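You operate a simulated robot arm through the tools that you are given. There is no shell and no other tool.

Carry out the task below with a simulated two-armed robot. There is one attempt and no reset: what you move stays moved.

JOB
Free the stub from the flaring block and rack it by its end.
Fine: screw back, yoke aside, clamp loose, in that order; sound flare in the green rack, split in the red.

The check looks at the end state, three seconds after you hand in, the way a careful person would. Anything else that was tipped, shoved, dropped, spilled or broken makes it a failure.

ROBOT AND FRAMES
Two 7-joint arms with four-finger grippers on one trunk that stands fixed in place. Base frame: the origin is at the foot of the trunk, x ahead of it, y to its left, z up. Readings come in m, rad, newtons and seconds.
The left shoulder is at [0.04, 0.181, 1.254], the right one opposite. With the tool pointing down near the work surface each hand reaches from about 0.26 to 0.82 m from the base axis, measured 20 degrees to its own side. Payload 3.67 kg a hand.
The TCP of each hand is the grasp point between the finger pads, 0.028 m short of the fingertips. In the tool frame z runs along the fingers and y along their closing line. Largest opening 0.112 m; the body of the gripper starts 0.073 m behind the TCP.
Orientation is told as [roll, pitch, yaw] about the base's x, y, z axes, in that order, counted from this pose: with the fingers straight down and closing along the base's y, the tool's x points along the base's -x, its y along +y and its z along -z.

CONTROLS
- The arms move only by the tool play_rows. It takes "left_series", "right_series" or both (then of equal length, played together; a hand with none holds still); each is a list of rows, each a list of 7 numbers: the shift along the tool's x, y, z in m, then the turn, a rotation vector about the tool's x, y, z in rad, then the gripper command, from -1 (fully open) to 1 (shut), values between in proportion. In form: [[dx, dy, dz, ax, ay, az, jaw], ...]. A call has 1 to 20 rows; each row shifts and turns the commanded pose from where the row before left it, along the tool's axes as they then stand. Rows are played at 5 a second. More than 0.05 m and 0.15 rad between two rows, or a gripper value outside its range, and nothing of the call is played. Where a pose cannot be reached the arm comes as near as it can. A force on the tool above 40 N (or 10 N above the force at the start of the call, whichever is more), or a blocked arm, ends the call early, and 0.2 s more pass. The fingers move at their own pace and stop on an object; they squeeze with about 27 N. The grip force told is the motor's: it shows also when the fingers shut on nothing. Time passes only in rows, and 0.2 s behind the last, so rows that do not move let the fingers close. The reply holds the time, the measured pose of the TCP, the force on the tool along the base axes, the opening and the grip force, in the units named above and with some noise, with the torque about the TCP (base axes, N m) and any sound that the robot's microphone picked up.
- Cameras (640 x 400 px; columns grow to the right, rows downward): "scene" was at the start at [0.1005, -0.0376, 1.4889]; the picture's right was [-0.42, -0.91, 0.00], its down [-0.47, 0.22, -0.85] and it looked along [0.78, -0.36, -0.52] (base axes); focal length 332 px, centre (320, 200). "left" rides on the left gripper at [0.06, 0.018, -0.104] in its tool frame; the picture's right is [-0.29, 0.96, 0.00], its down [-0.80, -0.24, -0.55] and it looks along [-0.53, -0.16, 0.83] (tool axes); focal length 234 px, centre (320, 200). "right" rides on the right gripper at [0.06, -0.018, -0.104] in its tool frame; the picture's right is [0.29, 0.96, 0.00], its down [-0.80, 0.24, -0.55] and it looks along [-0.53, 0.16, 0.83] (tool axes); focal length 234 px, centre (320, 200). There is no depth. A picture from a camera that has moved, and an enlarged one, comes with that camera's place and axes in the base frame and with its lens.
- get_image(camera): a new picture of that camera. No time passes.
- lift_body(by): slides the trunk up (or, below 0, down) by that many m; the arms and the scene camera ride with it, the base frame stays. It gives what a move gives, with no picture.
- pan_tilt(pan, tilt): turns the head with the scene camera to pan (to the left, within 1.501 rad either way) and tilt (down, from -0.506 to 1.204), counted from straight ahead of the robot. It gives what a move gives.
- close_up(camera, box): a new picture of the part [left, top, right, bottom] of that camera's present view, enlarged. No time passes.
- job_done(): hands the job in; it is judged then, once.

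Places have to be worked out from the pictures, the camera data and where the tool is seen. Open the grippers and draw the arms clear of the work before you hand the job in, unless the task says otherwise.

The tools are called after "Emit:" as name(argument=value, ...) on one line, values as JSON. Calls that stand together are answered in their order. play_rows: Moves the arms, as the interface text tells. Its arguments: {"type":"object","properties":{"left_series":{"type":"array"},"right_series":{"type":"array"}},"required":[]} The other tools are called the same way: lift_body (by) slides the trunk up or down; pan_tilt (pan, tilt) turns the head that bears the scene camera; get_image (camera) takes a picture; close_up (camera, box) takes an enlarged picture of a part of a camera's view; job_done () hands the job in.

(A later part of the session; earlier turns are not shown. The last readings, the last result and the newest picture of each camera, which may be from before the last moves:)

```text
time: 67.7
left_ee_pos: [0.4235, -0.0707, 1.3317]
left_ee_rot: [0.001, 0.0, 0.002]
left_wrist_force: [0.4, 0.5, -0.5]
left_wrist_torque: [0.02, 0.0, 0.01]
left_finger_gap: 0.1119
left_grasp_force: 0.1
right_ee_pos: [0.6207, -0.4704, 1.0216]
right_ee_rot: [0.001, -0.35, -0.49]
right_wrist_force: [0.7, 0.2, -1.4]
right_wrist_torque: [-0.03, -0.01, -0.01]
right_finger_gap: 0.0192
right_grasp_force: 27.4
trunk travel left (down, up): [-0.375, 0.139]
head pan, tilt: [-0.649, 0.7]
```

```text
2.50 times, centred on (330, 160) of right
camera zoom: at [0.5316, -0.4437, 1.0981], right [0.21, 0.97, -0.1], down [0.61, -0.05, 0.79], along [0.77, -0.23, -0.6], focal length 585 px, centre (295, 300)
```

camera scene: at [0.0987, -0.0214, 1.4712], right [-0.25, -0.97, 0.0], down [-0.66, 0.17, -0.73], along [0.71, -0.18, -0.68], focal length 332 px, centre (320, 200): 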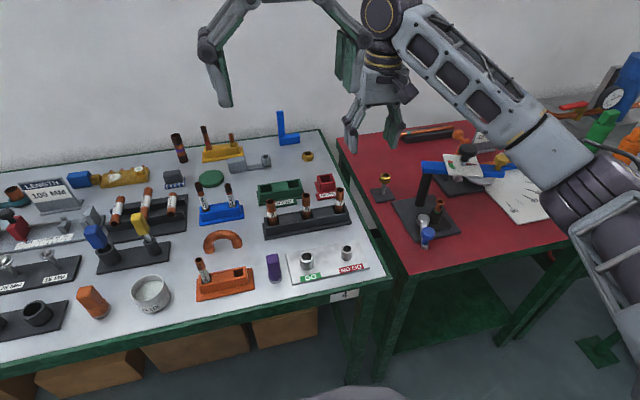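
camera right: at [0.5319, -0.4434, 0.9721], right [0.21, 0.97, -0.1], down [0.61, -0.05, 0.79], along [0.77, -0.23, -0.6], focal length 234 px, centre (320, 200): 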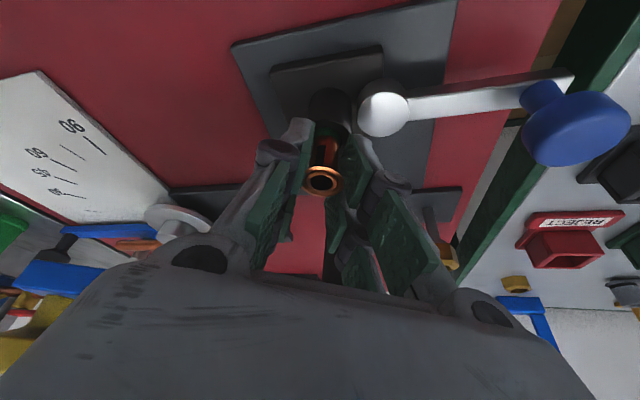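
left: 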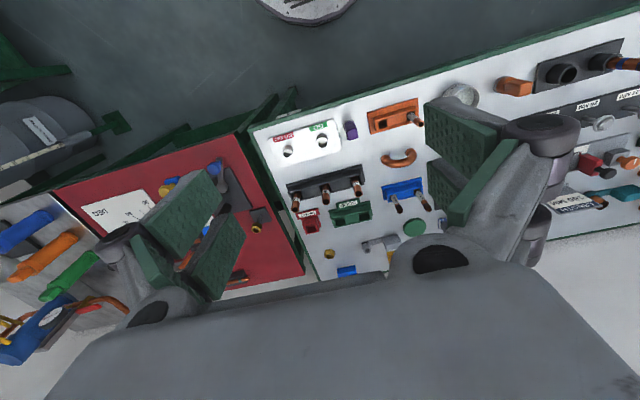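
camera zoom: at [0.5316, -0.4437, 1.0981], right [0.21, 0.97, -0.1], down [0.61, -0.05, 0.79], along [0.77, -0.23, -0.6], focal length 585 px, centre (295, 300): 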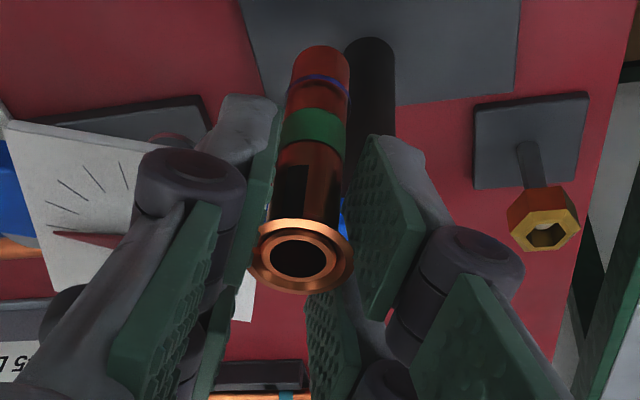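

The stub hangs vertically in the grip and nothing else moved. I raise it more, turn the hand to yaw 0 (keeping the tilt), and carry it high over toward the red rack.

Emit:
play_rows(right_series=[[-0.0137, 0, -0.0376, 0, 0, 0, 1], [-0.0137, 0, -0.0376, 0, 0, 0, 1], [0, 0, 0, -0.042, 0, -0.1151, 1], [0, 0, 0, -0.042, 0, -0.1151, 1], [0, 0, 0, -0.042, 0, -0.1151, 1], [0, 0, 0, -0.042, 0, -0.1151, 1], [0, 0.03, 0, 0, 0, 0, 1], [0, 0.045, 0, 0, 0, 0, 1], [0, 0.045, 0, 0, 0, 0, 1], [0, 0.045, 0, 0, 0, 0, 1], [0, 0.045, 0, 0, 0, 0, 1], [0, 0.0285, 0, 0, 0, 0, 1], [0, 0, 0, 0, 0, 0, 1]])

Emit:
pan_tilt(pan=-0.3, tilt=0.6)

Emit:
get_image(camera="scene")

Emit:
get_image(camera="right")

```text
time: 70.5
left_ee_pos: [0.4232, -0.07, 1.3318]
left_ee_rot: [0.0, 0.0, 0.001]
left_wrist_force: [0.1, -0.5, 0.0]
left_wrist_torque: [0.01, 0.0, 0.01]
left_finger_gap: 0.1119
left_grasp_force: 0.1
right_ee_pos: [0.6194, -0.2316, 1.1008]
right_ee_rot: [0.0, -0.352, 0.001]
right_wrist_force: [-0.1, 0.7, -0.7]
right_wrist_torque: [0.02, 0.03, 0.0]
right_finger_gap: 0.0191
right_grasp_force: 26.7
trunk travel left (down, up): [-0.375, 0.139]
head pan, tilt: [-0.649, 0.7]
```

```text
time: 71.4
left_ee_pos: [0.4232, -0.0685, 1.3313]
left_ee_rot: [-0.001, 0.0, 0.001]
left_wrist_force: [0.3, 0.2, 0.7]
left_wrist_torque: [-0.03, 0.0, 0.02]
left_finger_gap: 0.1121
left_grasp_force: 0.0
right_ee_pos: [0.6223, -0.2321, 1.1002]
right_ee_rot: [0.001, -0.348, 0.001]
right_wrist_force: [-0.1, -0.4, -1.4]
right_wrist_torque: [-0.03, 0.01, -0.01]
right_finger_gap: 0.0188
right_grasp_force: 27.1
trunk travel left (down, up): [-0.375, 0.139]
head pan, tilt: [-0.3, 0.6]
```

```text
taken
camera scene: at [0.1035, -0.0258, 1.484], right [-0.3, -0.96, 0.0], down [-0.54, 0.17, -0.82], along [0.79, -0.24, -0.57], focal length 332 px, centre (320, 200)
```

scene: 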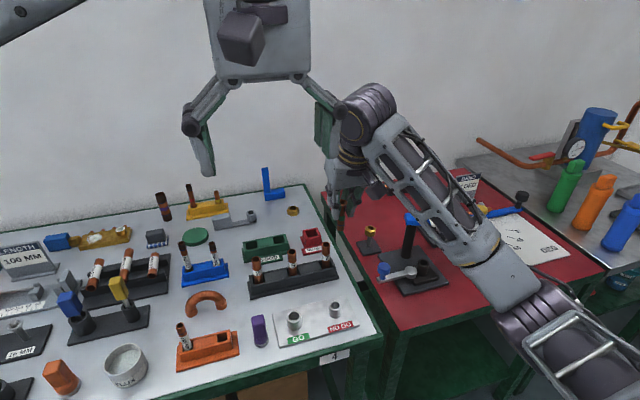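

```text
taken
camera right: at [0.5294, -0.2507, 1.1777], right [-0.27, 0.96, -0.1], down [0.56, 0.24, 0.79], along [0.78, 0.16, -0.6], focal length 234 px, centre (320, 200)
```

right: 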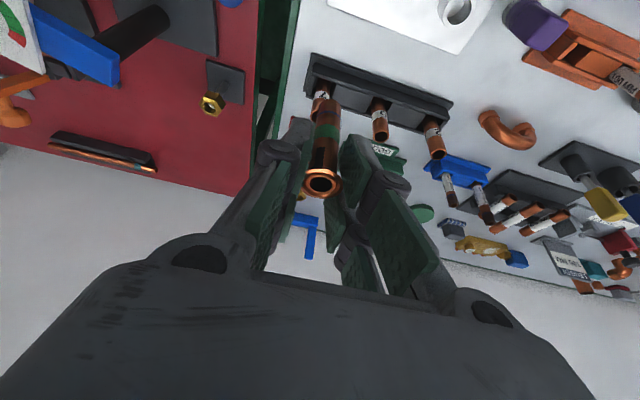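

To keep the arms clear of one another I move the idle left hand further left.

Emit:
play_rows(left_series=[[0, 0.045, 0, 0, 0, 0, -1], [0, 0.045, 0, 0, 0, 0, -1], [0, 0.045, 0, 0, 0, 0, -1], [0, 0.045, 0, 0, 0, 0, -1], [0, 0.045, 0, 0, 0, 0, -1], [0, 0, 0, 0, 0, 0, -1]])

Emit:
get_image(camera="scene")

Emit:
close_up(camera="right", box=[260, 40, 460, 240])

```text
time: 72.8
left_ee_pos: [0.4238, 0.1555, 1.3314]
left_ee_rot: [0.003, 0.002, 0.002]
left_wrist_force: [0.4, 0.2, -0.2]
left_wrist_torque: [0.01, 0.0, 0.0]
left_finger_gap: 0.1121
left_grasp_force: 0.0
right_ee_pos: [0.6218, -0.2338, 1.1]
right_ee_rot: [0.0, -0.35, 0.0]
right_wrist_force: [0.2, -0.1, 0.0]
right_wrist_torque: [0.04, 0.0, 0.0]
right_finger_gap: 0.0189
right_grasp_force: 26.6
trunk travel left (down, up): [-0.375, 0.139]
head pan, tilt: [-0.3, 0.6]
```

```text
taken
camera scene: at [0.1041, -0.0274, 1.4839], right [-0.3, -0.96, 0.0], down [-0.54, 0.17, -0.82], along [0.79, -0.24, -0.57], focal length 332 px, centre (320, 200)
```

scene: 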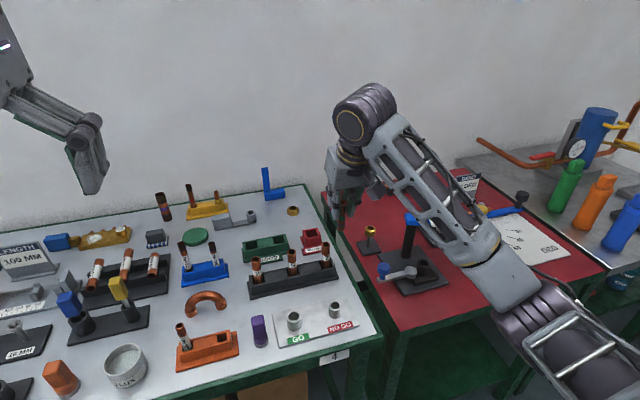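

```text
2.00 times, centred on (360, 140) of right
camera zoom: at [0.5298, -0.2521, 1.1772], right [-0.27, 0.96, -0.1], down [0.56, 0.24, 0.79], along [0.78, 0.16, -0.6], focal length 468 px, centre (240, 320)
```

zoom: 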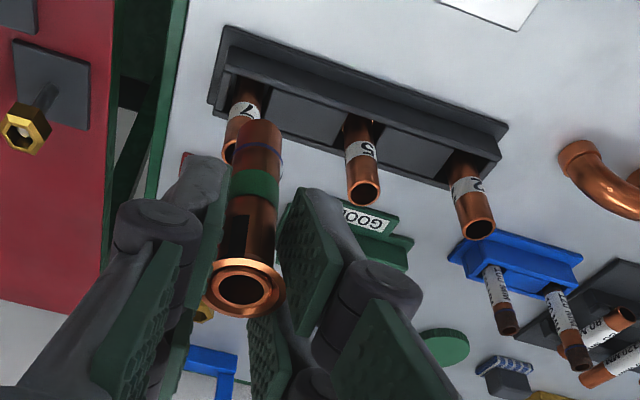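

Stub is secure. I move forward in x toward the rack at this height.

Emit:
play_rows(right_series=[[-0.0376, 0, 0.0137, 0, 0, 0, 1], [-0.0376, 0, 0.0137, 0, 0, 0, 1], [-0.0376, 0, 0.0137, 0, 0, 0, 1], [-0.0282, 0, 0.0103, 0, 0, 0, 1], [0, 0, 0, 0, 0, 0, 1]])

Emit:
get_image(camera="scene")

Emit:
get_image(camera="right")

```text
time: 74.0
left_ee_pos: [0.4228, 0.1556, 1.3317]
left_ee_rot: [0.001, 0.0, 0.002]
left_wrist_force: [-0.4, -0.7, 0.1]
left_wrist_torque: [0.01, -0.05, -0.02]
left_finger_gap: 0.1119
left_grasp_force: 0.2
right_ee_pos: [0.7713, -0.2329, 1.1016]
right_ee_rot: [-0.001, -0.351, 0.0]
right_wrist_force: [0.0, 0.4, -0.3]
right_wrist_torque: [-0.02, -0.01, 0.01]
right_finger_gap: 0.0186
right_grasp_force: 27.8
trunk travel left (down, up): [-0.375, 0.139]
head pan, tilt: [-0.3, 0.6]
```

```text
taken
camera scene: at [0.103, -0.0263, 1.484], right [-0.3, -0.96, 0.0], down [-0.54, 0.17, -0.83], along [0.79, -0.24, -0.56], focal length 332 px, centre (320, 200)
```

scene: 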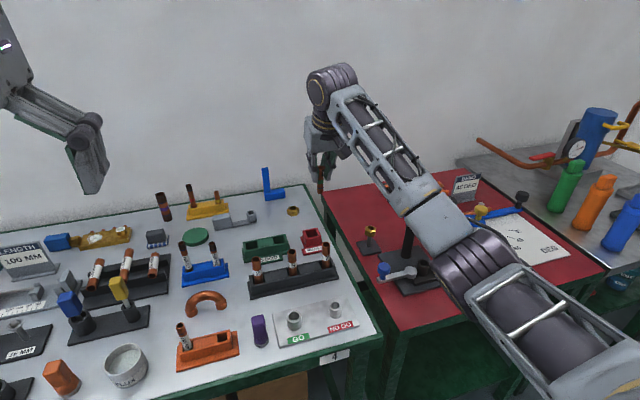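

```text
taken
camera right: at [0.6793, -0.2515, 1.1785], right [-0.27, 0.96, -0.1], down [0.56, 0.24, 0.79], along [0.78, 0.16, -0.6], focal length 234 px, centre (320, 200)
```

right: 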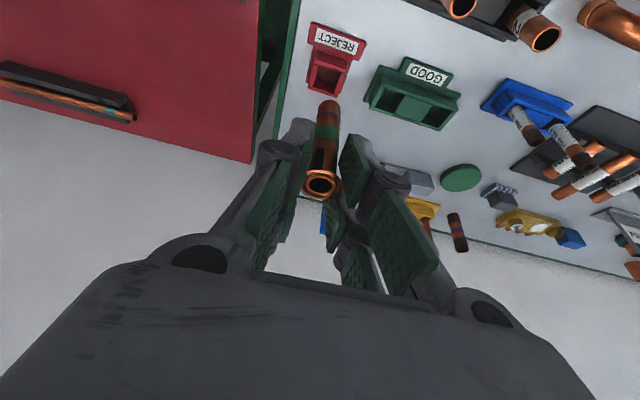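

I measure the red rack's pocket from this view.

Emit:
close_up(camera="right", box=[290, 10, 390, 110])

Emit:
close_up(camera="scene", box=[240, 150, 360, 300])

```text
4.00 times, centred on (340, 60) of right
camera zoom: at [0.6793, -0.2515, 1.1785], right [-0.27, 0.96, -0.1], down [0.56, 0.24, 0.79], along [0.78, 0.16, -0.6], focal length 937 px, centre (240, 760)
```

zoom: 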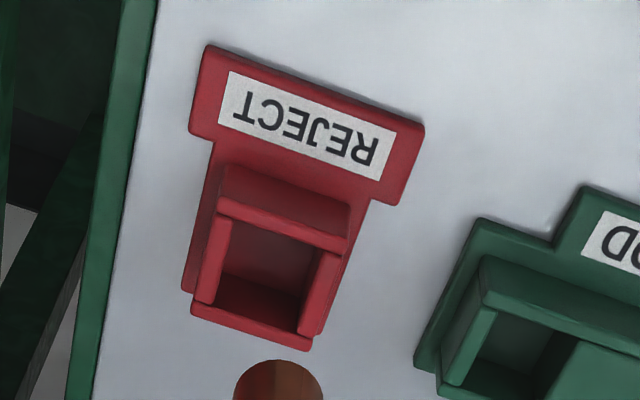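

```text
2.67 times, centred on (300, 225) of scene
camera zoom: at [0.103, -0.0263, 1.484], right [-0.3, -0.96, 0.0], down [-0.54, 0.17, -0.83], along [0.79, -0.24, -0.56], focal length 885 px, centre (373, 133)
```

zoom: 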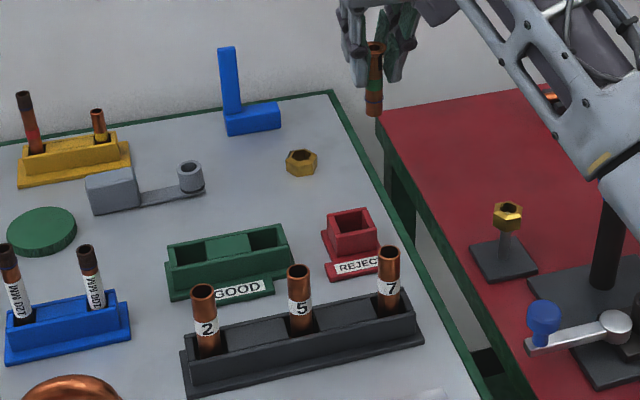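

Pocket centre ≈ [0.846,-0.231], rim z≈0.832, opening ~36 mm; stub hangs vertical, ~68 mm long, bottom ≈ TCP−0.072. I move the hand over the pocket, still high.

Emit:
play_rows(right_series=[[-0.0235, 0.001, 0.0086, 0, 0, 0, 1], [-0.0235, 0.001, 0.0086, 0, 0, 0, 1], [-0.0231, 0, 0.0084, 0, 0, 0, 1], [0, 0, 0, 0, 0, 0, 1]])

Emit:
get_image(camera="right")

Emit:
close_up(camera="scene", box=[240, 100, 400, 260])

```text
time: 75.0
left_ee_pos: [0.4233, 0.1554, 1.3308]
left_ee_rot: [0.0, 0.002, 0.002]
left_wrist_force: [0.3, 0.8, 0.2]
left_wrist_torque: [0.01, -0.02, -0.01]
left_finger_gap: 0.1118
left_grasp_force: 0.0
right_ee_pos: [0.8466, -0.23, 1.1001]
right_ee_rot: [-0.002, -0.351, -0.001]
right_wrist_force: [0.4, 0.0, 0.0]
right_wrist_torque: [0.0, 0.0, 0.03]
right_finger_gap: 0.0185
right_grasp_force: 27.0
trunk travel left (down, up): [-0.375, 0.139]
head pan, tilt: [-0.3, 0.6]
```

```text
taken
camera right: at [0.755, -0.249, 1.1777], right [-0.27, 0.96, -0.1], down [0.56, 0.24, 0.79], along [0.78, 0.16, -0.6], focal length 234 px, centre (320, 200)
```

right: 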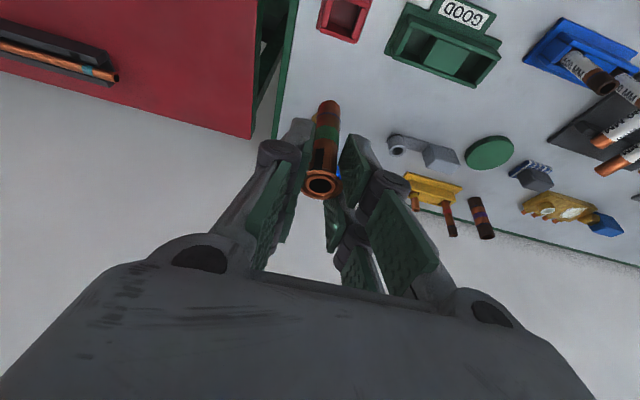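

```text
2.50 times, centred on (320, 180) of scene
camera zoom: at [0.1035, -0.0261, 1.484], right [-0.3, -0.96, 0.0], down [-0.54, 0.17, -0.82], along [0.79, -0.24, -0.57], focal length 830 px, centre (320, 250)
```

zoom: 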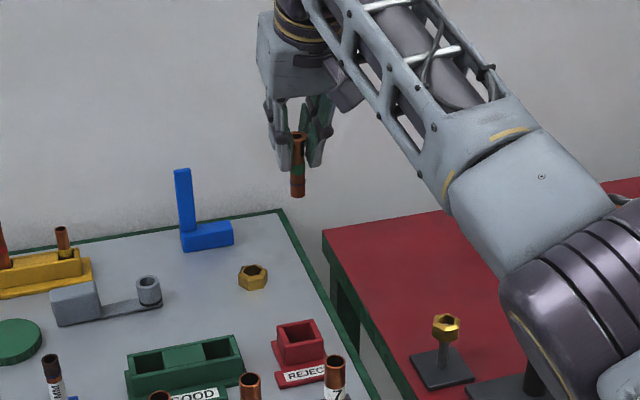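

The pocket lies right below. To descend vertically without stretching the arm, I lower the trunk in steps.

Emit:
lift_body(by=-0.07)

Emit:
get_image(camera="scene")

Emit:
get_image(camera="right")

```text
time: 76.0
left_ee_pos: [0.4226, 0.1555, 1.2601]
left_ee_rot: [-0.002, 0.001, 0.002]
left_wrist_force: [0.0, -0.3, -0.2]
left_wrist_torque: [0.01, 0.01, 0.01]
left_finger_gap: 0.1119
left_grasp_force: 0.1
right_ee_pos: [0.8467, -0.2318, 1.0314]
right_ee_rot: [0.001, -0.352, 0.001]
right_wrist_force: [0.5, 0.4, 0.5]
right_wrist_torque: [-0.01, 0.01, -0.02]
right_finger_gap: 0.0188
right_grasp_force: 27.4
trunk travel left (down, up): [-0.305, 0.209]
head pan, tilt: [-0.3, 0.6]
```

```text
taken
camera scene: at [0.1034, -0.0258, 1.4143], right [-0.3, -0.96, 0.0], down [-0.54, 0.17, -0.82], along [0.79, -0.24, -0.57], focal length 332 px, centre (320, 200)
```

scene: 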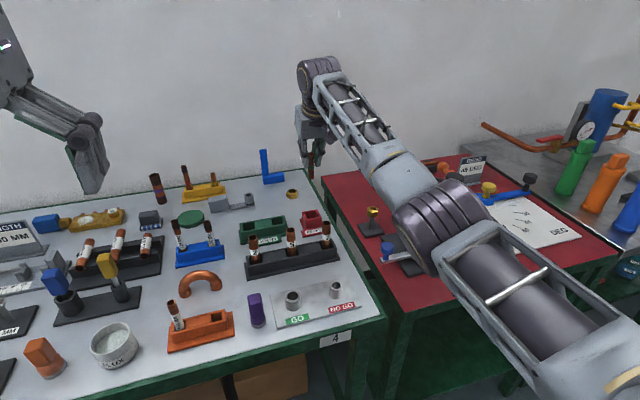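

```text
taken
camera right: at [0.7548, -0.2489, 1.1085], right [-0.27, 0.96, -0.1], down [0.56, 0.24, 0.79], along [0.78, 0.16, -0.6], focal length 234 px, centre (320, 200)
```

right: 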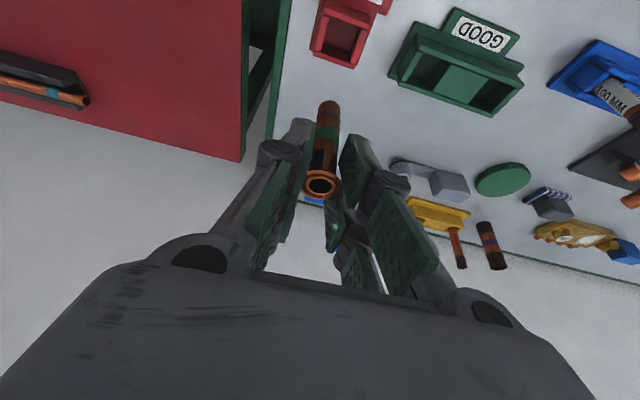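

All clear. I lower another 6 cm.

Emit:
lift_body(by=-0.06)

Emit:
get_image(camera="scene")

Emit:
get_image(camera="right")

```text
time: 77.0
left_ee_pos: [0.423, 0.1555, 1.2027]
left_ee_rot: [0.0, -0.001, 0.002]
left_wrist_force: [0.3, 0.2, -0.6]
left_wrist_torque: [-0.01, -0.04, 0.03]
left_finger_gap: 0.1116
left_grasp_force: 0.0
right_ee_pos: [0.8458, -0.2312, 0.9722]
right_ee_rot: [-0.002, -0.35, -0.002]
right_wrist_force: [-0.3, 0.5, 0.1]
right_wrist_torque: [0.01, 0.01, 0.0]
right_finger_gap: 0.0185
right_grasp_force: 27.1
trunk travel left (down, up): [-0.245, 0.269]
head pan, tilt: [-0.3, 0.6]
```

```text
taken
camera scene: at [0.1034, -0.0258, 1.355], right [-0.3, -0.96, 0.0], down [-0.54, 0.17, -0.82], along [0.79, -0.24, -0.57], focal length 332 px, centre (320, 200)
```

scene: 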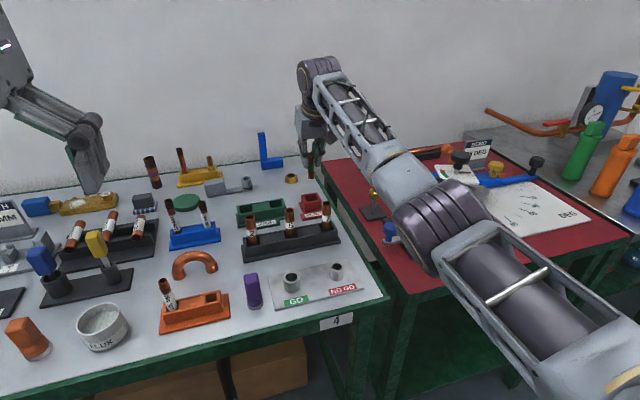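

```text
taken
camera right: at [0.7547, -0.2488, 1.0492], right [-0.27, 0.96, -0.1], down [0.56, 0.24, 0.79], along [0.78, 0.16, -0.6], focal length 234 px, centre (320, 200)
```

right: 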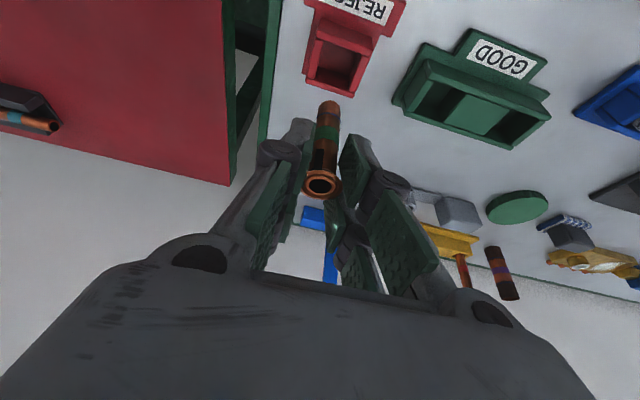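

Emit:
close_up(camera="right", box=[290, 0, 390, 130])

Emit:
close_up(camera="scene", box=[260, 120, 360, 260])

```text
3.08 times, centred on (340, 65) of right
camera zoom: at [0.7547, -0.2488, 1.0492], right [-0.27, 0.96, -0.1], down [0.56, 0.24, 0.79], along [0.78, 0.16, -0.6], focal length 720 px, centre (258, 615)
```

zoom: 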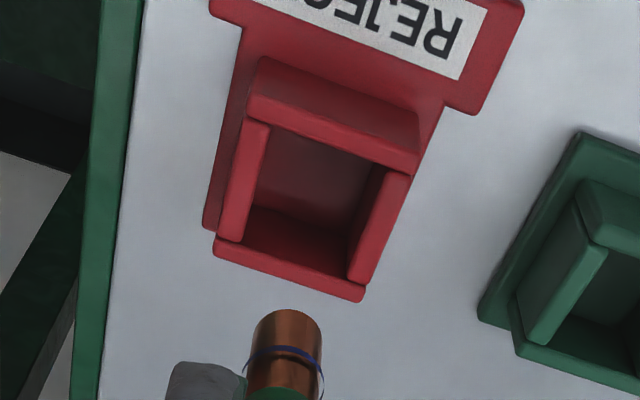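

```text
2.86 times, centred on (310, 190) of scene
camera zoom: at [0.1034, -0.0258, 1.355], right [-0.3, -0.96, 0.0], down [-0.54, 0.17, -0.82], along [0.79, -0.24, -0.57], focal length 948 px, centre (349, 229)
```

zoom: 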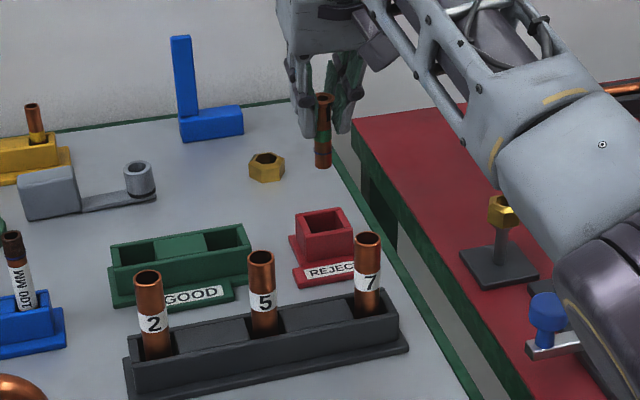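

Aligned: stub axis ≈[0.846,-0.2305], pocket ≈[0.846,-0.230]. I descend 6 cm with the arm so the stub's bottom stays just above the pocket.

Emit:
play_rows(right_series=[[0.0069, 0, 0.0188, 0, 0, 0, 1], [0.0069, 0, 0.0188, 0, 0, 0, 1], [0.0062, 0, 0.0169, 0, 0, 0, 1], [0, 0, 0, 0, 0, 0, 1]])

Emit:
close_up(camera="right", box=[270, 40, 390, 210])

Emit:
close_up(camera="scene", box=[270, 130, 350, 240])

```text
time: 78.0
left_ee_pos: [0.4229, 0.1567, 1.2024]
left_ee_rot: [0.0, 0.001, 0.002]
left_wrist_force: [-0.6, -0.1, -0.9]
left_wrist_torque: [-0.02, 0.01, 0.01]
left_finger_gap: 0.1121
left_grasp_force: 0.1
right_ee_pos: [0.8482, -0.2311, 0.9138]
right_ee_rot: [-0.004, -0.351, -0.001]
right_wrist_force: [0.1, -0.2, -0.4]
right_wrist_torque: [-0.01, 0.02, 0.02]
right_finger_gap: 0.0183
right_grasp_force: 27.0
trunk travel left (down, up): [-0.245, 0.269]
head pan, tilt: [-0.3, 0.6]
```

```text
2.35 times, centred on (330, 125) of right
camera zoom: at [0.7549, -0.2485, 0.991], right [-0.27, 0.96, -0.1], down [0.56, 0.24, 0.79], along [0.78, 0.16, -0.6], focal length 551 px, centre (296, 376)
```

zoom: 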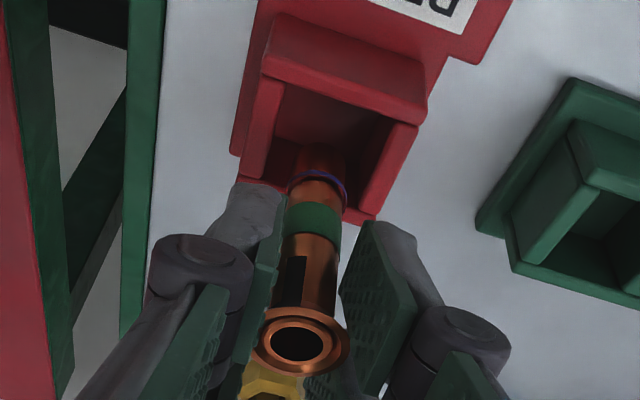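

```text
3.64 times, centred on (310, 185) of scene
camera zoom: at [0.1033, -0.0256, 1.3551], right [-0.3, -0.96, 0.0], down [-0.54, 0.17, -0.82], along [0.79, -0.24, -0.57], focal length 1207 px, centre (356, 254)
```

zoom: 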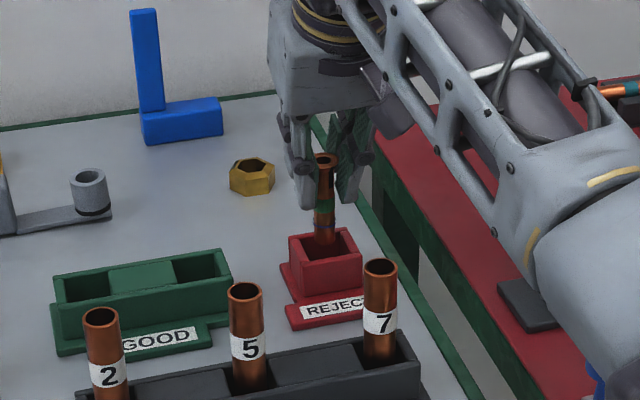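

Stub bottom sits right over the pocket (within ~2 mm). I lower it in slowly.

Emit:
play_rows(right_series=[[0.0044, 0.001, 0.0091, 0, 0, 0, 1], [0.0034, 0, 0.0094, 0, 0, 0, 1], [0.0034, 0, 0.0094, 0, 0, 0, 1], [0, 0, 0, 0, 0, 0, 1]])

Emit:
close_up(camera="right", box=[270, 40, 390, 210])

Emit:
close_up(camera="scene", box=[270, 130, 350, 240])

```text
time: 79.0
left_ee_pos: [0.4229, 0.1561, 1.2022]
left_ee_rot: [-0.001, 0.001, 0.003]
left_wrist_force: [0.3, -0.1, 0.3]
left_wrist_torque: [-0.04, 0.0, 0.0]
left_finger_gap: 0.1118
left_grasp_force: 0.1
right_ee_pos: [0.8451, -0.2294, 0.8836]
right_ee_rot: [-0.002, -0.352, -0.001]
right_wrist_force: [-0.3, -0.4, -0.6]
right_wrist_torque: [0.0, 0.02, -0.01]
right_finger_gap: 0.0184
right_grasp_force: 26.7
trunk travel left (down, up): [-0.245, 0.269]
head pan, tilt: [-0.3, 0.6]
```

```text
2.35 times, centred on (330, 125) of right
camera zoom: at [0.7531, -0.2479, 0.961], right [-0.27, 0.96, -0.1], down [0.56, 0.24, 0.79], along [0.78, 0.16, -0.6], focal length 551 px, centre (296, 376)
```

zoom: 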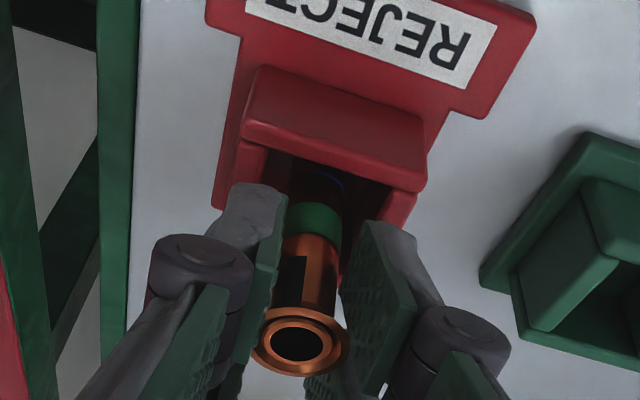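

```text
3.64 times, centred on (310, 185) of scene
camera zoom: at [0.1034, -0.0257, 1.3551], right [-0.3, -0.96, 0.0], down [-0.54, 0.17, -0.82], along [0.79, -0.24, -0.57], focal length 1207 px, centre (356, 254)
```

zoom: 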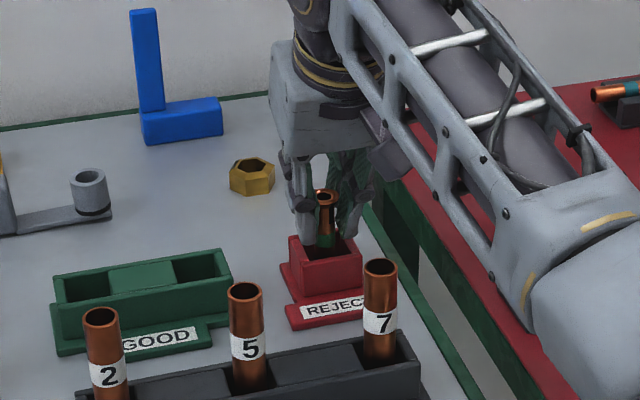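

Inserted ~17 mm, no force. I continue in small steps until it touches the floor.

Emit:
play_rows(right_series=[[0.0014, 0, 0.0038, 0, 0, 0, 1], [0.0014, 0, 0.0038, 0, 0, 0, 1], [0.001, 0, 0.0028, 0, 0, 0, 1], [0, 0, 0, 0, 0, 0, 1]])

Emit:
close_up(camera="right", box=[270, 40, 390, 210])

Emit:
close_up(camera="scene", box=[280, 150, 350, 230])

```text
time: 80.0
left_ee_pos: [0.4207, 0.1579, 1.2037]
left_ee_rot: [-0.001, -0.002, 0.003]
left_wrist_force: [-0.7, -0.3, 1.0]
left_wrist_torque: [-0.02, -0.05, 0.0]
left_finger_gap: 0.1121
left_grasp_force: 0.0
right_ee_pos: [0.8454, -0.2276, 0.878]
right_ee_rot: [-0.001, -0.36, 0.0]
right_wrist_force: [3.0, -1.9, 26.3]
right_wrist_torque: [-0.1, -0.24, 0.03]
right_finger_gap: 0.0187
right_grasp_force: 26.7
trunk travel left (down, up): [-0.245, 0.269]
head pan, tilt: [-0.3, 0.6]
```

```text
2.35 times, centred on (330, 125) of right
camera zoom: at [0.7526, -0.2472, 0.9543], right [-0.27, 0.96, -0.1], down [0.55, 0.24, 0.8], along [0.79, 0.16, -0.59], focal length 551 px, centre (296, 376)
```

zoom: 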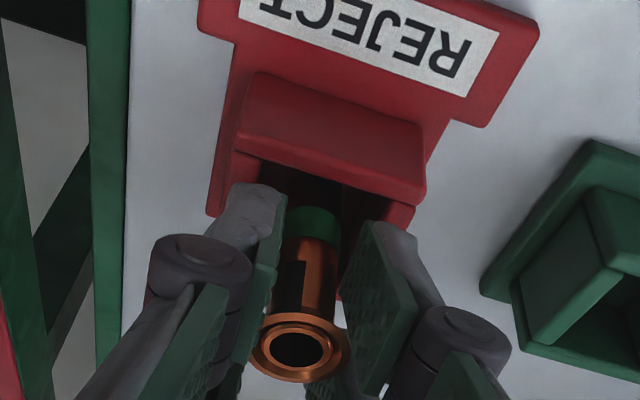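

```text
5.00 times, centred on (315, 190) of scene
camera zoom: at [0.1005, -0.0249, 1.3555], right [-0.3, -0.96, 0.0], down [-0.54, 0.17, -0.83], along [0.79, -0.24, -0.56], focal length 1659 px, centre (345, 250)
```

zoom: 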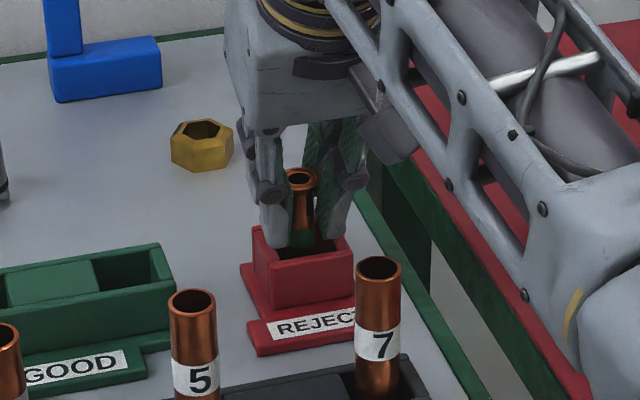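

Contact with the floor (26 N up). I relieve the push, then open the fingers gently just enough to release.

Emit:
play_rows(right_series=[[-0.0019, -0.0005, -0.0047, 0, 0, 0, 1], [0, 0, 0, 0, 0, 0, 1], [0, 0, 0, 0, 0, 0, 0.5], [0, 0, 0, 0, 0, 0, 0.3], [0, 0, 0, 0, 0, 0, 0.2]])

Emit:
close_up(camera="right", box=[270, 40, 390, 210])

Emit:
close_up(camera="scene", box=[280, 150, 350, 230])

```text
time: 81.2
left_ee_pos: [0.4234, 0.1565, 1.2018]
left_ee_rot: [-0.001, 0.0, 0.002]
left_wrist_force: [-0.6, -0.6, 0.7]
left_wrist_torque: [0.0, 0.01, 0.0]
left_finger_gap: 0.1119
left_grasp_force: 0.1
right_ee_pos: [0.8455, -0.2311, 0.8779]
right_ee_rot: [0.0, -0.35, 0.001]
right_wrist_force: [-0.1, -0.4, -0.3]
right_wrist_torque: [0.01, -0.02, -0.01]
right_finger_gap: 0.0447
right_grasp_force: 0.1
trunk travel left (down, up): [-0.245, 0.269]
head pan, tilt: [-0.3, 0.6]
```

```text
2.35 times, centred on (330, 125) of right
camera zoom: at [0.7541, -0.2487, 0.9546], right [-0.27, 0.96, -0.1], down [0.56, 0.24, 0.79], along [0.78, 0.16, -0.6], focal length 551 px, centre (296, 376)
```

zoom: 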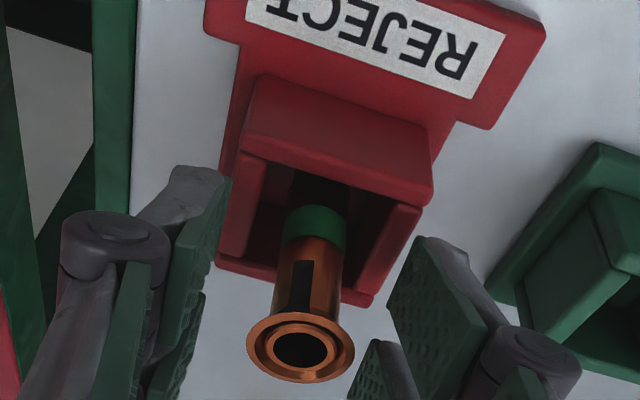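

```text
5.00 times, centred on (315, 190) of scene
camera zoom: at [0.1037, -0.0258, 1.355], right [-0.3, -0.96, 0.0], down [-0.54, 0.17, -0.82], along [0.79, -0.24, -0.57], focal length 1659 px, centre (345, 250)
```

zoom: 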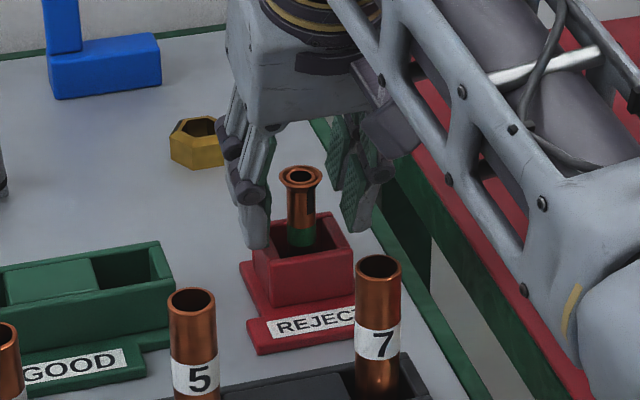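

The stub stands upright in the red rack, fingers clear of it. I rise straight up slowly and check.

Emit:
play_rows(right_series=[[-0.0034, 0, -0.0094, 0, 0, 0, 0.2], [-0.0069, 0, -0.0188, 0, 0, 0, 0.2], [-0.0069, 0, -0.0188, 0, 0, 0, 0.2], [-0.0137, 0, -0.0376, 0, 0, 0, 0.2], [-0.0137, 0, -0.0376, 0, 0, 0, 0.2], [0, 0, 0, 0, 0, 0, 0.2]])

Emit:
get_image(camera="right")

Emit:
close_up(camera="scene", box=[260, 130, 360, 240])

```text
time: 82.7
left_ee_pos: [0.4238, 0.1551, 1.2016]
left_ee_rot: [0.001, 0.001, 0.002]
left_wrist_force: [0.8, 0.1, -1.3]
left_wrist_torque: [0.03, 0.0, -0.02]
left_finger_gap: 0.1123
left_grasp_force: 0.0
right_ee_pos: [0.8457, -0.2307, 1.0069]
right_ee_rot: [-0.001, -0.349, 0.0]
right_wrist_force: [0.2, -0.4, 0.0]
right_wrist_torque: [0.0, 0.02, 0.03]
right_finger_gap: 0.0447
right_grasp_force: 0.0
trunk travel left (down, up): [-0.245, 0.269]
head pan, tilt: [-0.3, 0.6]
```

```text
taken
camera right: at [0.755, -0.248, 1.0833], right [-0.27, 0.96, -0.1], down [0.56, 0.24, 0.79], along [0.78, 0.16, -0.6], focal length 234 px, centre (320, 200)
```

right: 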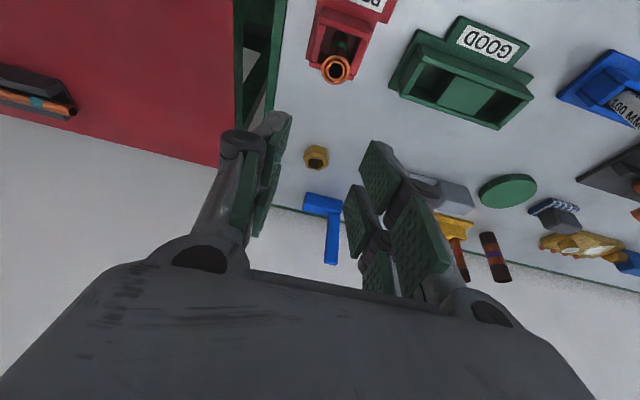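

```text
3.64 times, centred on (310, 185) of scene
camera zoom: at [0.1041, -0.0261, 1.355], right [-0.3, -0.96, 0.0], down [-0.54, 0.17, -0.82], along [0.79, -0.24, -0.57], focal length 1207 px, centre (356, 254)
```

zoom: 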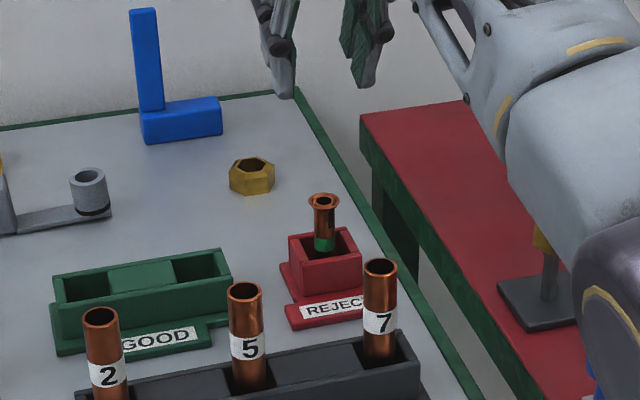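

The stub stands upright and alone in the red rack. I raise the trunk back up to lift the whole arm clear.

Emit:
lift_body(by=0.13)

Emit:
get_image(camera="scene")

Emit:
close_up(camera="scene", box=[270, 200, 350, 290])

```text
time: 84.2
left_ee_pos: [0.4228, 0.1559, 1.3314]
left_ee_rot: [0.002, 0.0, 0.002]
left_wrist_force: [-0.1, -0.2, 0.1]
left_wrist_torque: [0.04, 0.04, 0.03]
left_finger_gap: 0.112
left_grasp_force: 0.0
right_ee_pos: [0.8473, -0.2296, 1.1337]
right_ee_rot: [-0.001, -0.35, 0.0]
right_wrist_force: [-0.1, -0.7, -0.1]
right_wrist_torque: [0.0, -0.02, 0.0]
right_finger_gap: 0.0448
right_grasp_force: 0.0
trunk travel left (down, up): [-0.375, 0.139]
head pan, tilt: [-0.3, 0.6]
```

```text
taken
camera scene: at [0.1037, -0.0257, 1.484], right [-0.3, -0.96, 0.0], down [-0.54, 0.17, -0.82], along [0.79, -0.24, -0.57], focal length 332 px, centre (320, 200)
```

scene: 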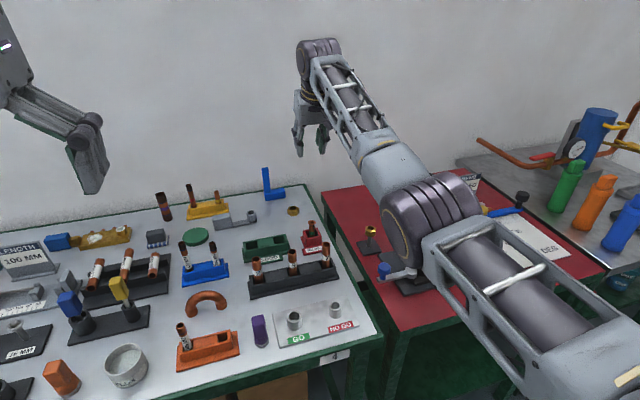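

```text
4.44 times, centred on (310, 245) of scene
camera zoom: at [0.1037, -0.0257, 1.484], right [-0.3, -0.96, 0.0], down [-0.54, 0.17, -0.82], along [0.79, -0.24, -0.57], focal length 1475 px, centre (364, 0)
```

zoom: 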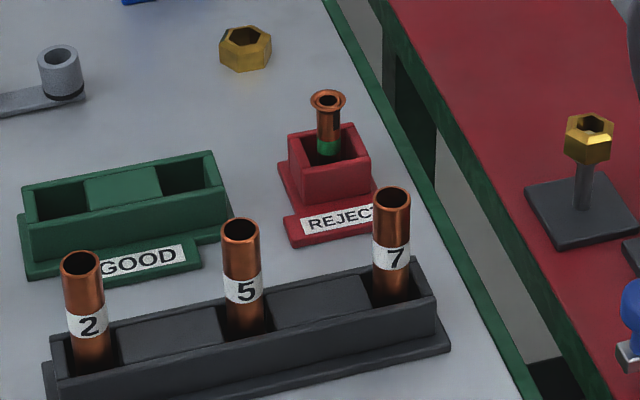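

I draw the right arm back and up toward its starting region.

Emit:
play_rows(right_series=[[-0.0137, 0, -0.0376, 0, 0, 0, 0], [-0.0137, 0, -0.0376, 0, 0, 0, 0], [0.0423, 0, -0.0154, 0, 0, 0, 0], [0.0423, 0, -0.0154, 0, 0, 0, 0], [0.0423, 0, -0.0154, 0, 0, 0, 0], [0.0423, 0, -0.0154, 0, 0, 0, -0.5], [0.0423, 0, -0.0154, 0, 0, 0, -0.5], [0, 0, 0, 0, 0.1167, 0, -0.5], [0, 0, 0, 0, 0.1167, 0, -0.5], [0, 0, 0, 0, 0.1166, 0, -0.5], [0, -0.045, 0, 0, 0, 0, -1], [0, -0.045, 0, 0, 0, 0, -1], [0.03, -0.035, 0, 0, 0, 0, -1], [0.045, 0, -0.005, 0, 0, 0, -1], [0.045, 0, -0.005, 0, 0, 0, -1], [0.045, 0, -0.005, 0, 0, 0, -1], [0, 0, 0, 0, 0, 0, -1]])

Emit:
get_image(camera="scene")

Emit:
close_up(camera="scene", box=[270, 200, 350, 290])

```text
time: 87.8
left_ee_pos: [0.4245, 0.1557, 1.3307]
left_ee_rot: [0.001, 0.001, 0.002]
left_wrist_force: [0.0, -0.9, 0.3]
left_wrist_torque: [0.02, 0.0, -0.01]
left_finger_gap: 0.1122
left_grasp_force: 0.0
right_ee_pos: [0.4553, -0.355, 1.2288]
right_ee_rot: [-0.002, -0.001, -0.001]
right_wrist_force: [-0.7, 0.8, 0.2]
right_wrist_torque: [0.03, 0.0, -0.02]
right_finger_gap: 0.112
right_grasp_force: 0.0
trunk travel left (down, up): [-0.375, 0.139]
head pan, tilt: [-0.3, 0.6]
```

```text
taken
camera scene: at [0.1046, -0.0255, 1.4839], right [-0.3, -0.96, 0.0], down [-0.54, 0.17, -0.82], along [0.79, -0.24, -0.57], focal length 332 px, centre (320, 200)
```

scene: 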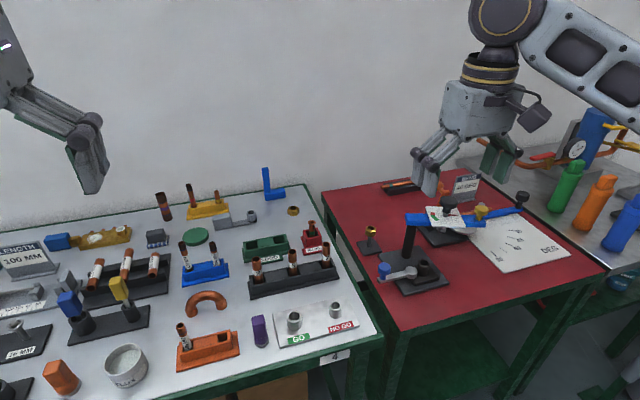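

```text
4.44 times, centred on (310, 245) of scene
camera zoom: at [0.1046, -0.0255, 1.4839], right [-0.3, -0.96, 0.0], down [-0.54, 0.17, -0.82], along [0.79, -0.24, -0.57], focal length 1475 px, centre (364, 0)
```

zoom: 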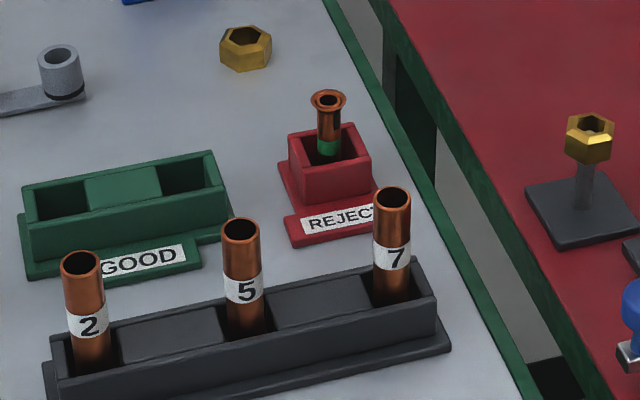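

Everything is in place. For a final check of the flare I zoom strongly on the racked stub from the scene and right cameras.

Emit:
close_up(camera="scene", box=[302, 216, 322, 236])

Emit:
get_image(camera="right")

```text
16.00 times, centred on (312, 226) of scene
camera zoom: at [0.1046, -0.0255, 1.4839], right [-0.3, -0.96, 0.0], down [-0.54, 0.17, -0.82], along [0.79, -0.24, -0.57], focal length 5309 px, centre (448, -216)
```

zoom: 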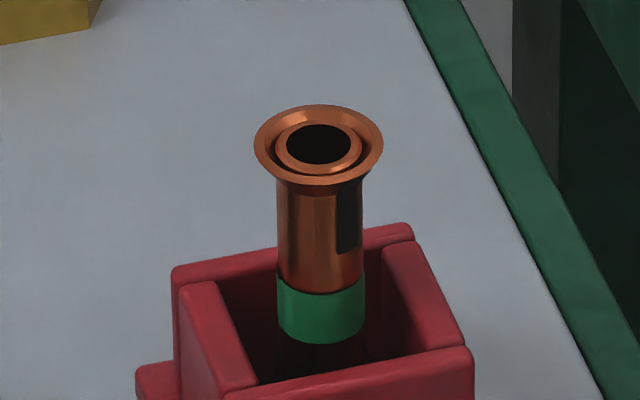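

```text
taken
camera right: at [0.3961, -0.373, 1.3336], right [-0.29, 0.96, 0.0], down [0.8, 0.24, 0.55], along [0.53, 0.16, -0.83], focal length 234 px, centre (320, 200)
```

right: 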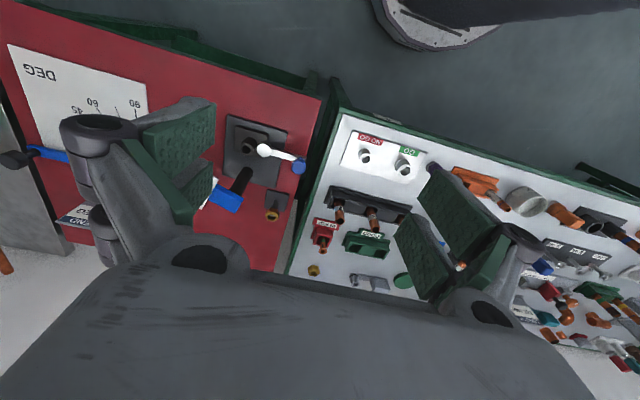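

I want a lower-angle look at the flare's side where the mark is, so I use the right wrist camera from a safe spot over the near edge of the red bench.

Emit:
play_rows(right_series=[[-0.0118, -0.0042, 0.045, 0, 0, 0, -1], [-0.0118, -0.0042, 0.045, 0, 0, 0, -1], [-0.0118, -0.0042, 0.045, 0, 0, 0, -1], [-0.0118, -0.0042, 0.045, 0, 0, 0, -1], [0, 0, 0, 0, 0, -0.135, -1], [0, 0, 0, 0, 0, -0.135, -1], [0, 0, 0, 0, -0.1237, 0, -1], [0, 0, 0, 0, -0.1237, 0, -1], [0, 0, 0, 0, -0.1237, 0, -1], [0, 0, 0, 0, -0.1237, 0, -1], [0, 0, 0, 0, -0.1237, 0, -1], [0, 0, 0, 0, -0.1237, 0, -1], [0, 0, 0, 0, 0, 0, -1]])

Emit:
get_image(camera="right")

```text
time: 90.6
left_ee_pos: [0.4226, 0.1554, 1.331]
left_ee_rot: [0.0, 0.0, 0.003]
left_wrist_force: [0.3, 0.7, 0.1]
left_wrist_torque: [0.02, 0.01, 0.02]
left_finger_gap: 0.112
left_grasp_force: 0.0
right_ee_pos: [0.5027, -0.371, 1.0498]
right_ee_rot: [0.0, -0.744, 0.27]
right_wrist_force: [-0.3, 0.9, 0.6]
right_wrist_torque: [-0.03, 0.0, 0.04]
right_finger_gap: 0.1122
right_grasp_force: 0.1
trunk travel left (down, up): [-0.375, 0.139]
head pan, tilt: [-0.3, 0.6]
```

```text
taken
camera right: at [0.3977, -0.4191, 1.0861], right [-0.46, 0.87, -0.2], down [0.14, 0.29, 0.95], along [0.88, 0.41, -0.25], focal length 234 px, centre (320, 200)
```

right: 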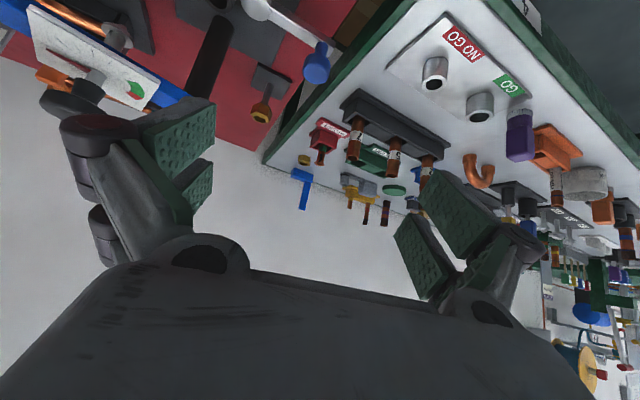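

Emit:
close_up(camera="right", box=[310, 140, 332, 170])

Emit:
close_up(camera="right", box=[290, 100, 380, 180])

```text
13.33 times, centred on (321, 155) of right
camera zoom: at [0.3977, -0.4191, 1.0861], right [-0.46, 0.87, -0.2], down [0.14, 0.29, 0.95], along [0.88, 0.41, -0.25], focal length 3122 px, centre (307, 800)
```

zoom: 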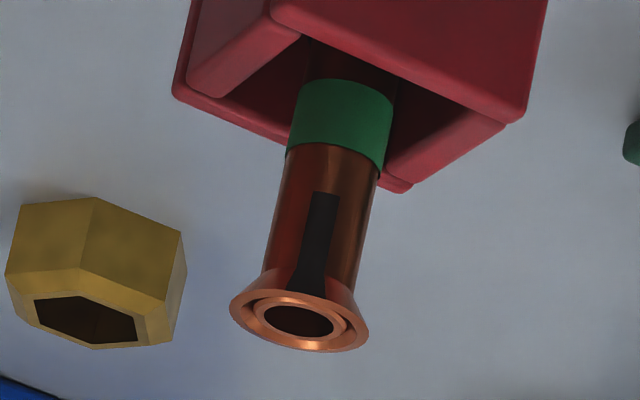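

```text
5.00 times, centred on (335, 140) of right
camera zoom: at [0.3977, -0.4191, 1.0861], right [-0.46, 0.87, -0.2], down [0.14, 0.29, 0.95], along [0.88, 0.41, -0.25], focal length 1171 px, centre (245, 500)
```

zoom: 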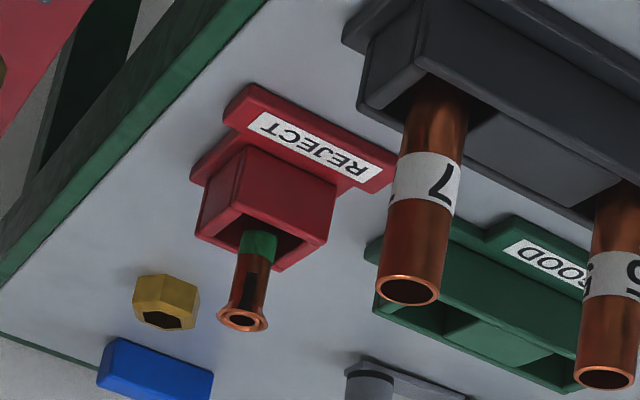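

Seen from the side, the dark crack runs up the tube and widens over the flare cone right to the lip: a split, so the red rack is right. I straighten the hand and draw it back clear.

Emit:
play_rows(right_series=[[0, 0, 0, 0, 0.1237, 0, -1], [0, 0, 0, 0, 0.1237, 0, -1], [0, 0, 0, 0, 0.1237, 0, -1], [0, 0, 0, 0, 0.1237, 0, -1], [0, 0, 0, 0, 0.1237, 0, -1], [0, 0, 0, 0, 0.1237, 0, -1], [0, 0, 0, 0, 0, 0.135, -1], [0, 0, 0, 0, 0, 0.135, -1], [0.02, -0.015, -0.04, 0, 0, 0, -1], [0.03, -0.015, -0.035, 0, 0, 0, -1], [0.03, -0.02, -0.035, 0, 0, 0, -1], [0.03, -0.02, -0.035, 0, 0, 0, -1], [0.03, -0.02, -0.035, 0, 0, 0, -1], [0, 0, 0, 0, 0, 0, -1]])

Emit:
pan_tilt(pan=-0.435, tilt=0.6)

Emit:
get_image(camera="scene")

Emit:
close_up(camera="scene", box=[280, 160, 560, 320])

```text
refused: row 11 steps farther than a row can; nothing moved
```

```text
time: 91.3
left_ee_pos: [0.4222, 0.1562, 1.3318]
left_ee_rot: [0.001, 0.0, 0.001]
left_wrist_force: [0.4, -0.7, 0.4]
left_wrist_torque: [0.01, 0.02, 0.02]
left_finger_gap: 0.1119
left_grasp_force: 0.2
right_ee_pos: [0.5027, -0.371, 1.0511]
right_ee_rot: [-0.002, -0.743, 0.271]
right_wrist_force: [-0.4, 0.5, 0.5]
right_wrist_torque: [-0.02, -0.03, 0.0]
right_finger_gap: 0.112
right_grasp_force: 0.1
trunk travel left (down, up): [-0.375, 0.139]
head pan, tilt: [-0.435, 0.6]
```

```text
taken
camera scene: at [0.0992, -0.0369, 1.484], right [-0.42, -0.91, 0.0], down [-0.51, 0.24, -0.82], along [0.75, -0.35, -0.57], focal length 332 px, centre (320, 200)
```

scene: 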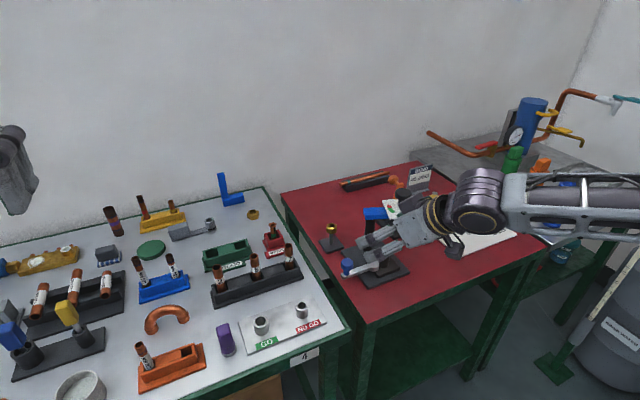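

```text
2.29 times, centred on (420, 240) of scene
camera zoom: at [0.0992, -0.0369, 1.484], right [-0.42, -0.91, 0.0], down [-0.51, 0.24, -0.82], along [0.75, -0.35, -0.57], focal length 758 px, centre (91, 109)
```

zoom: 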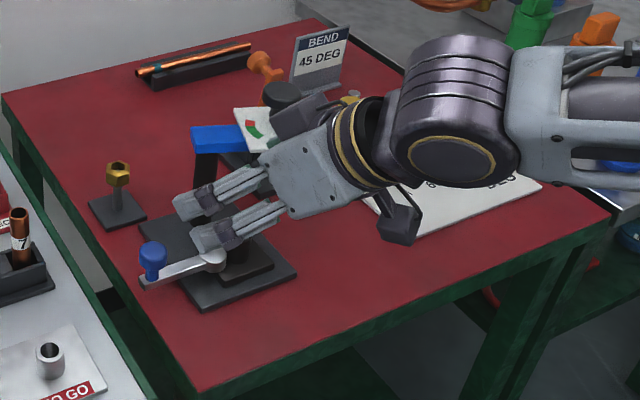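

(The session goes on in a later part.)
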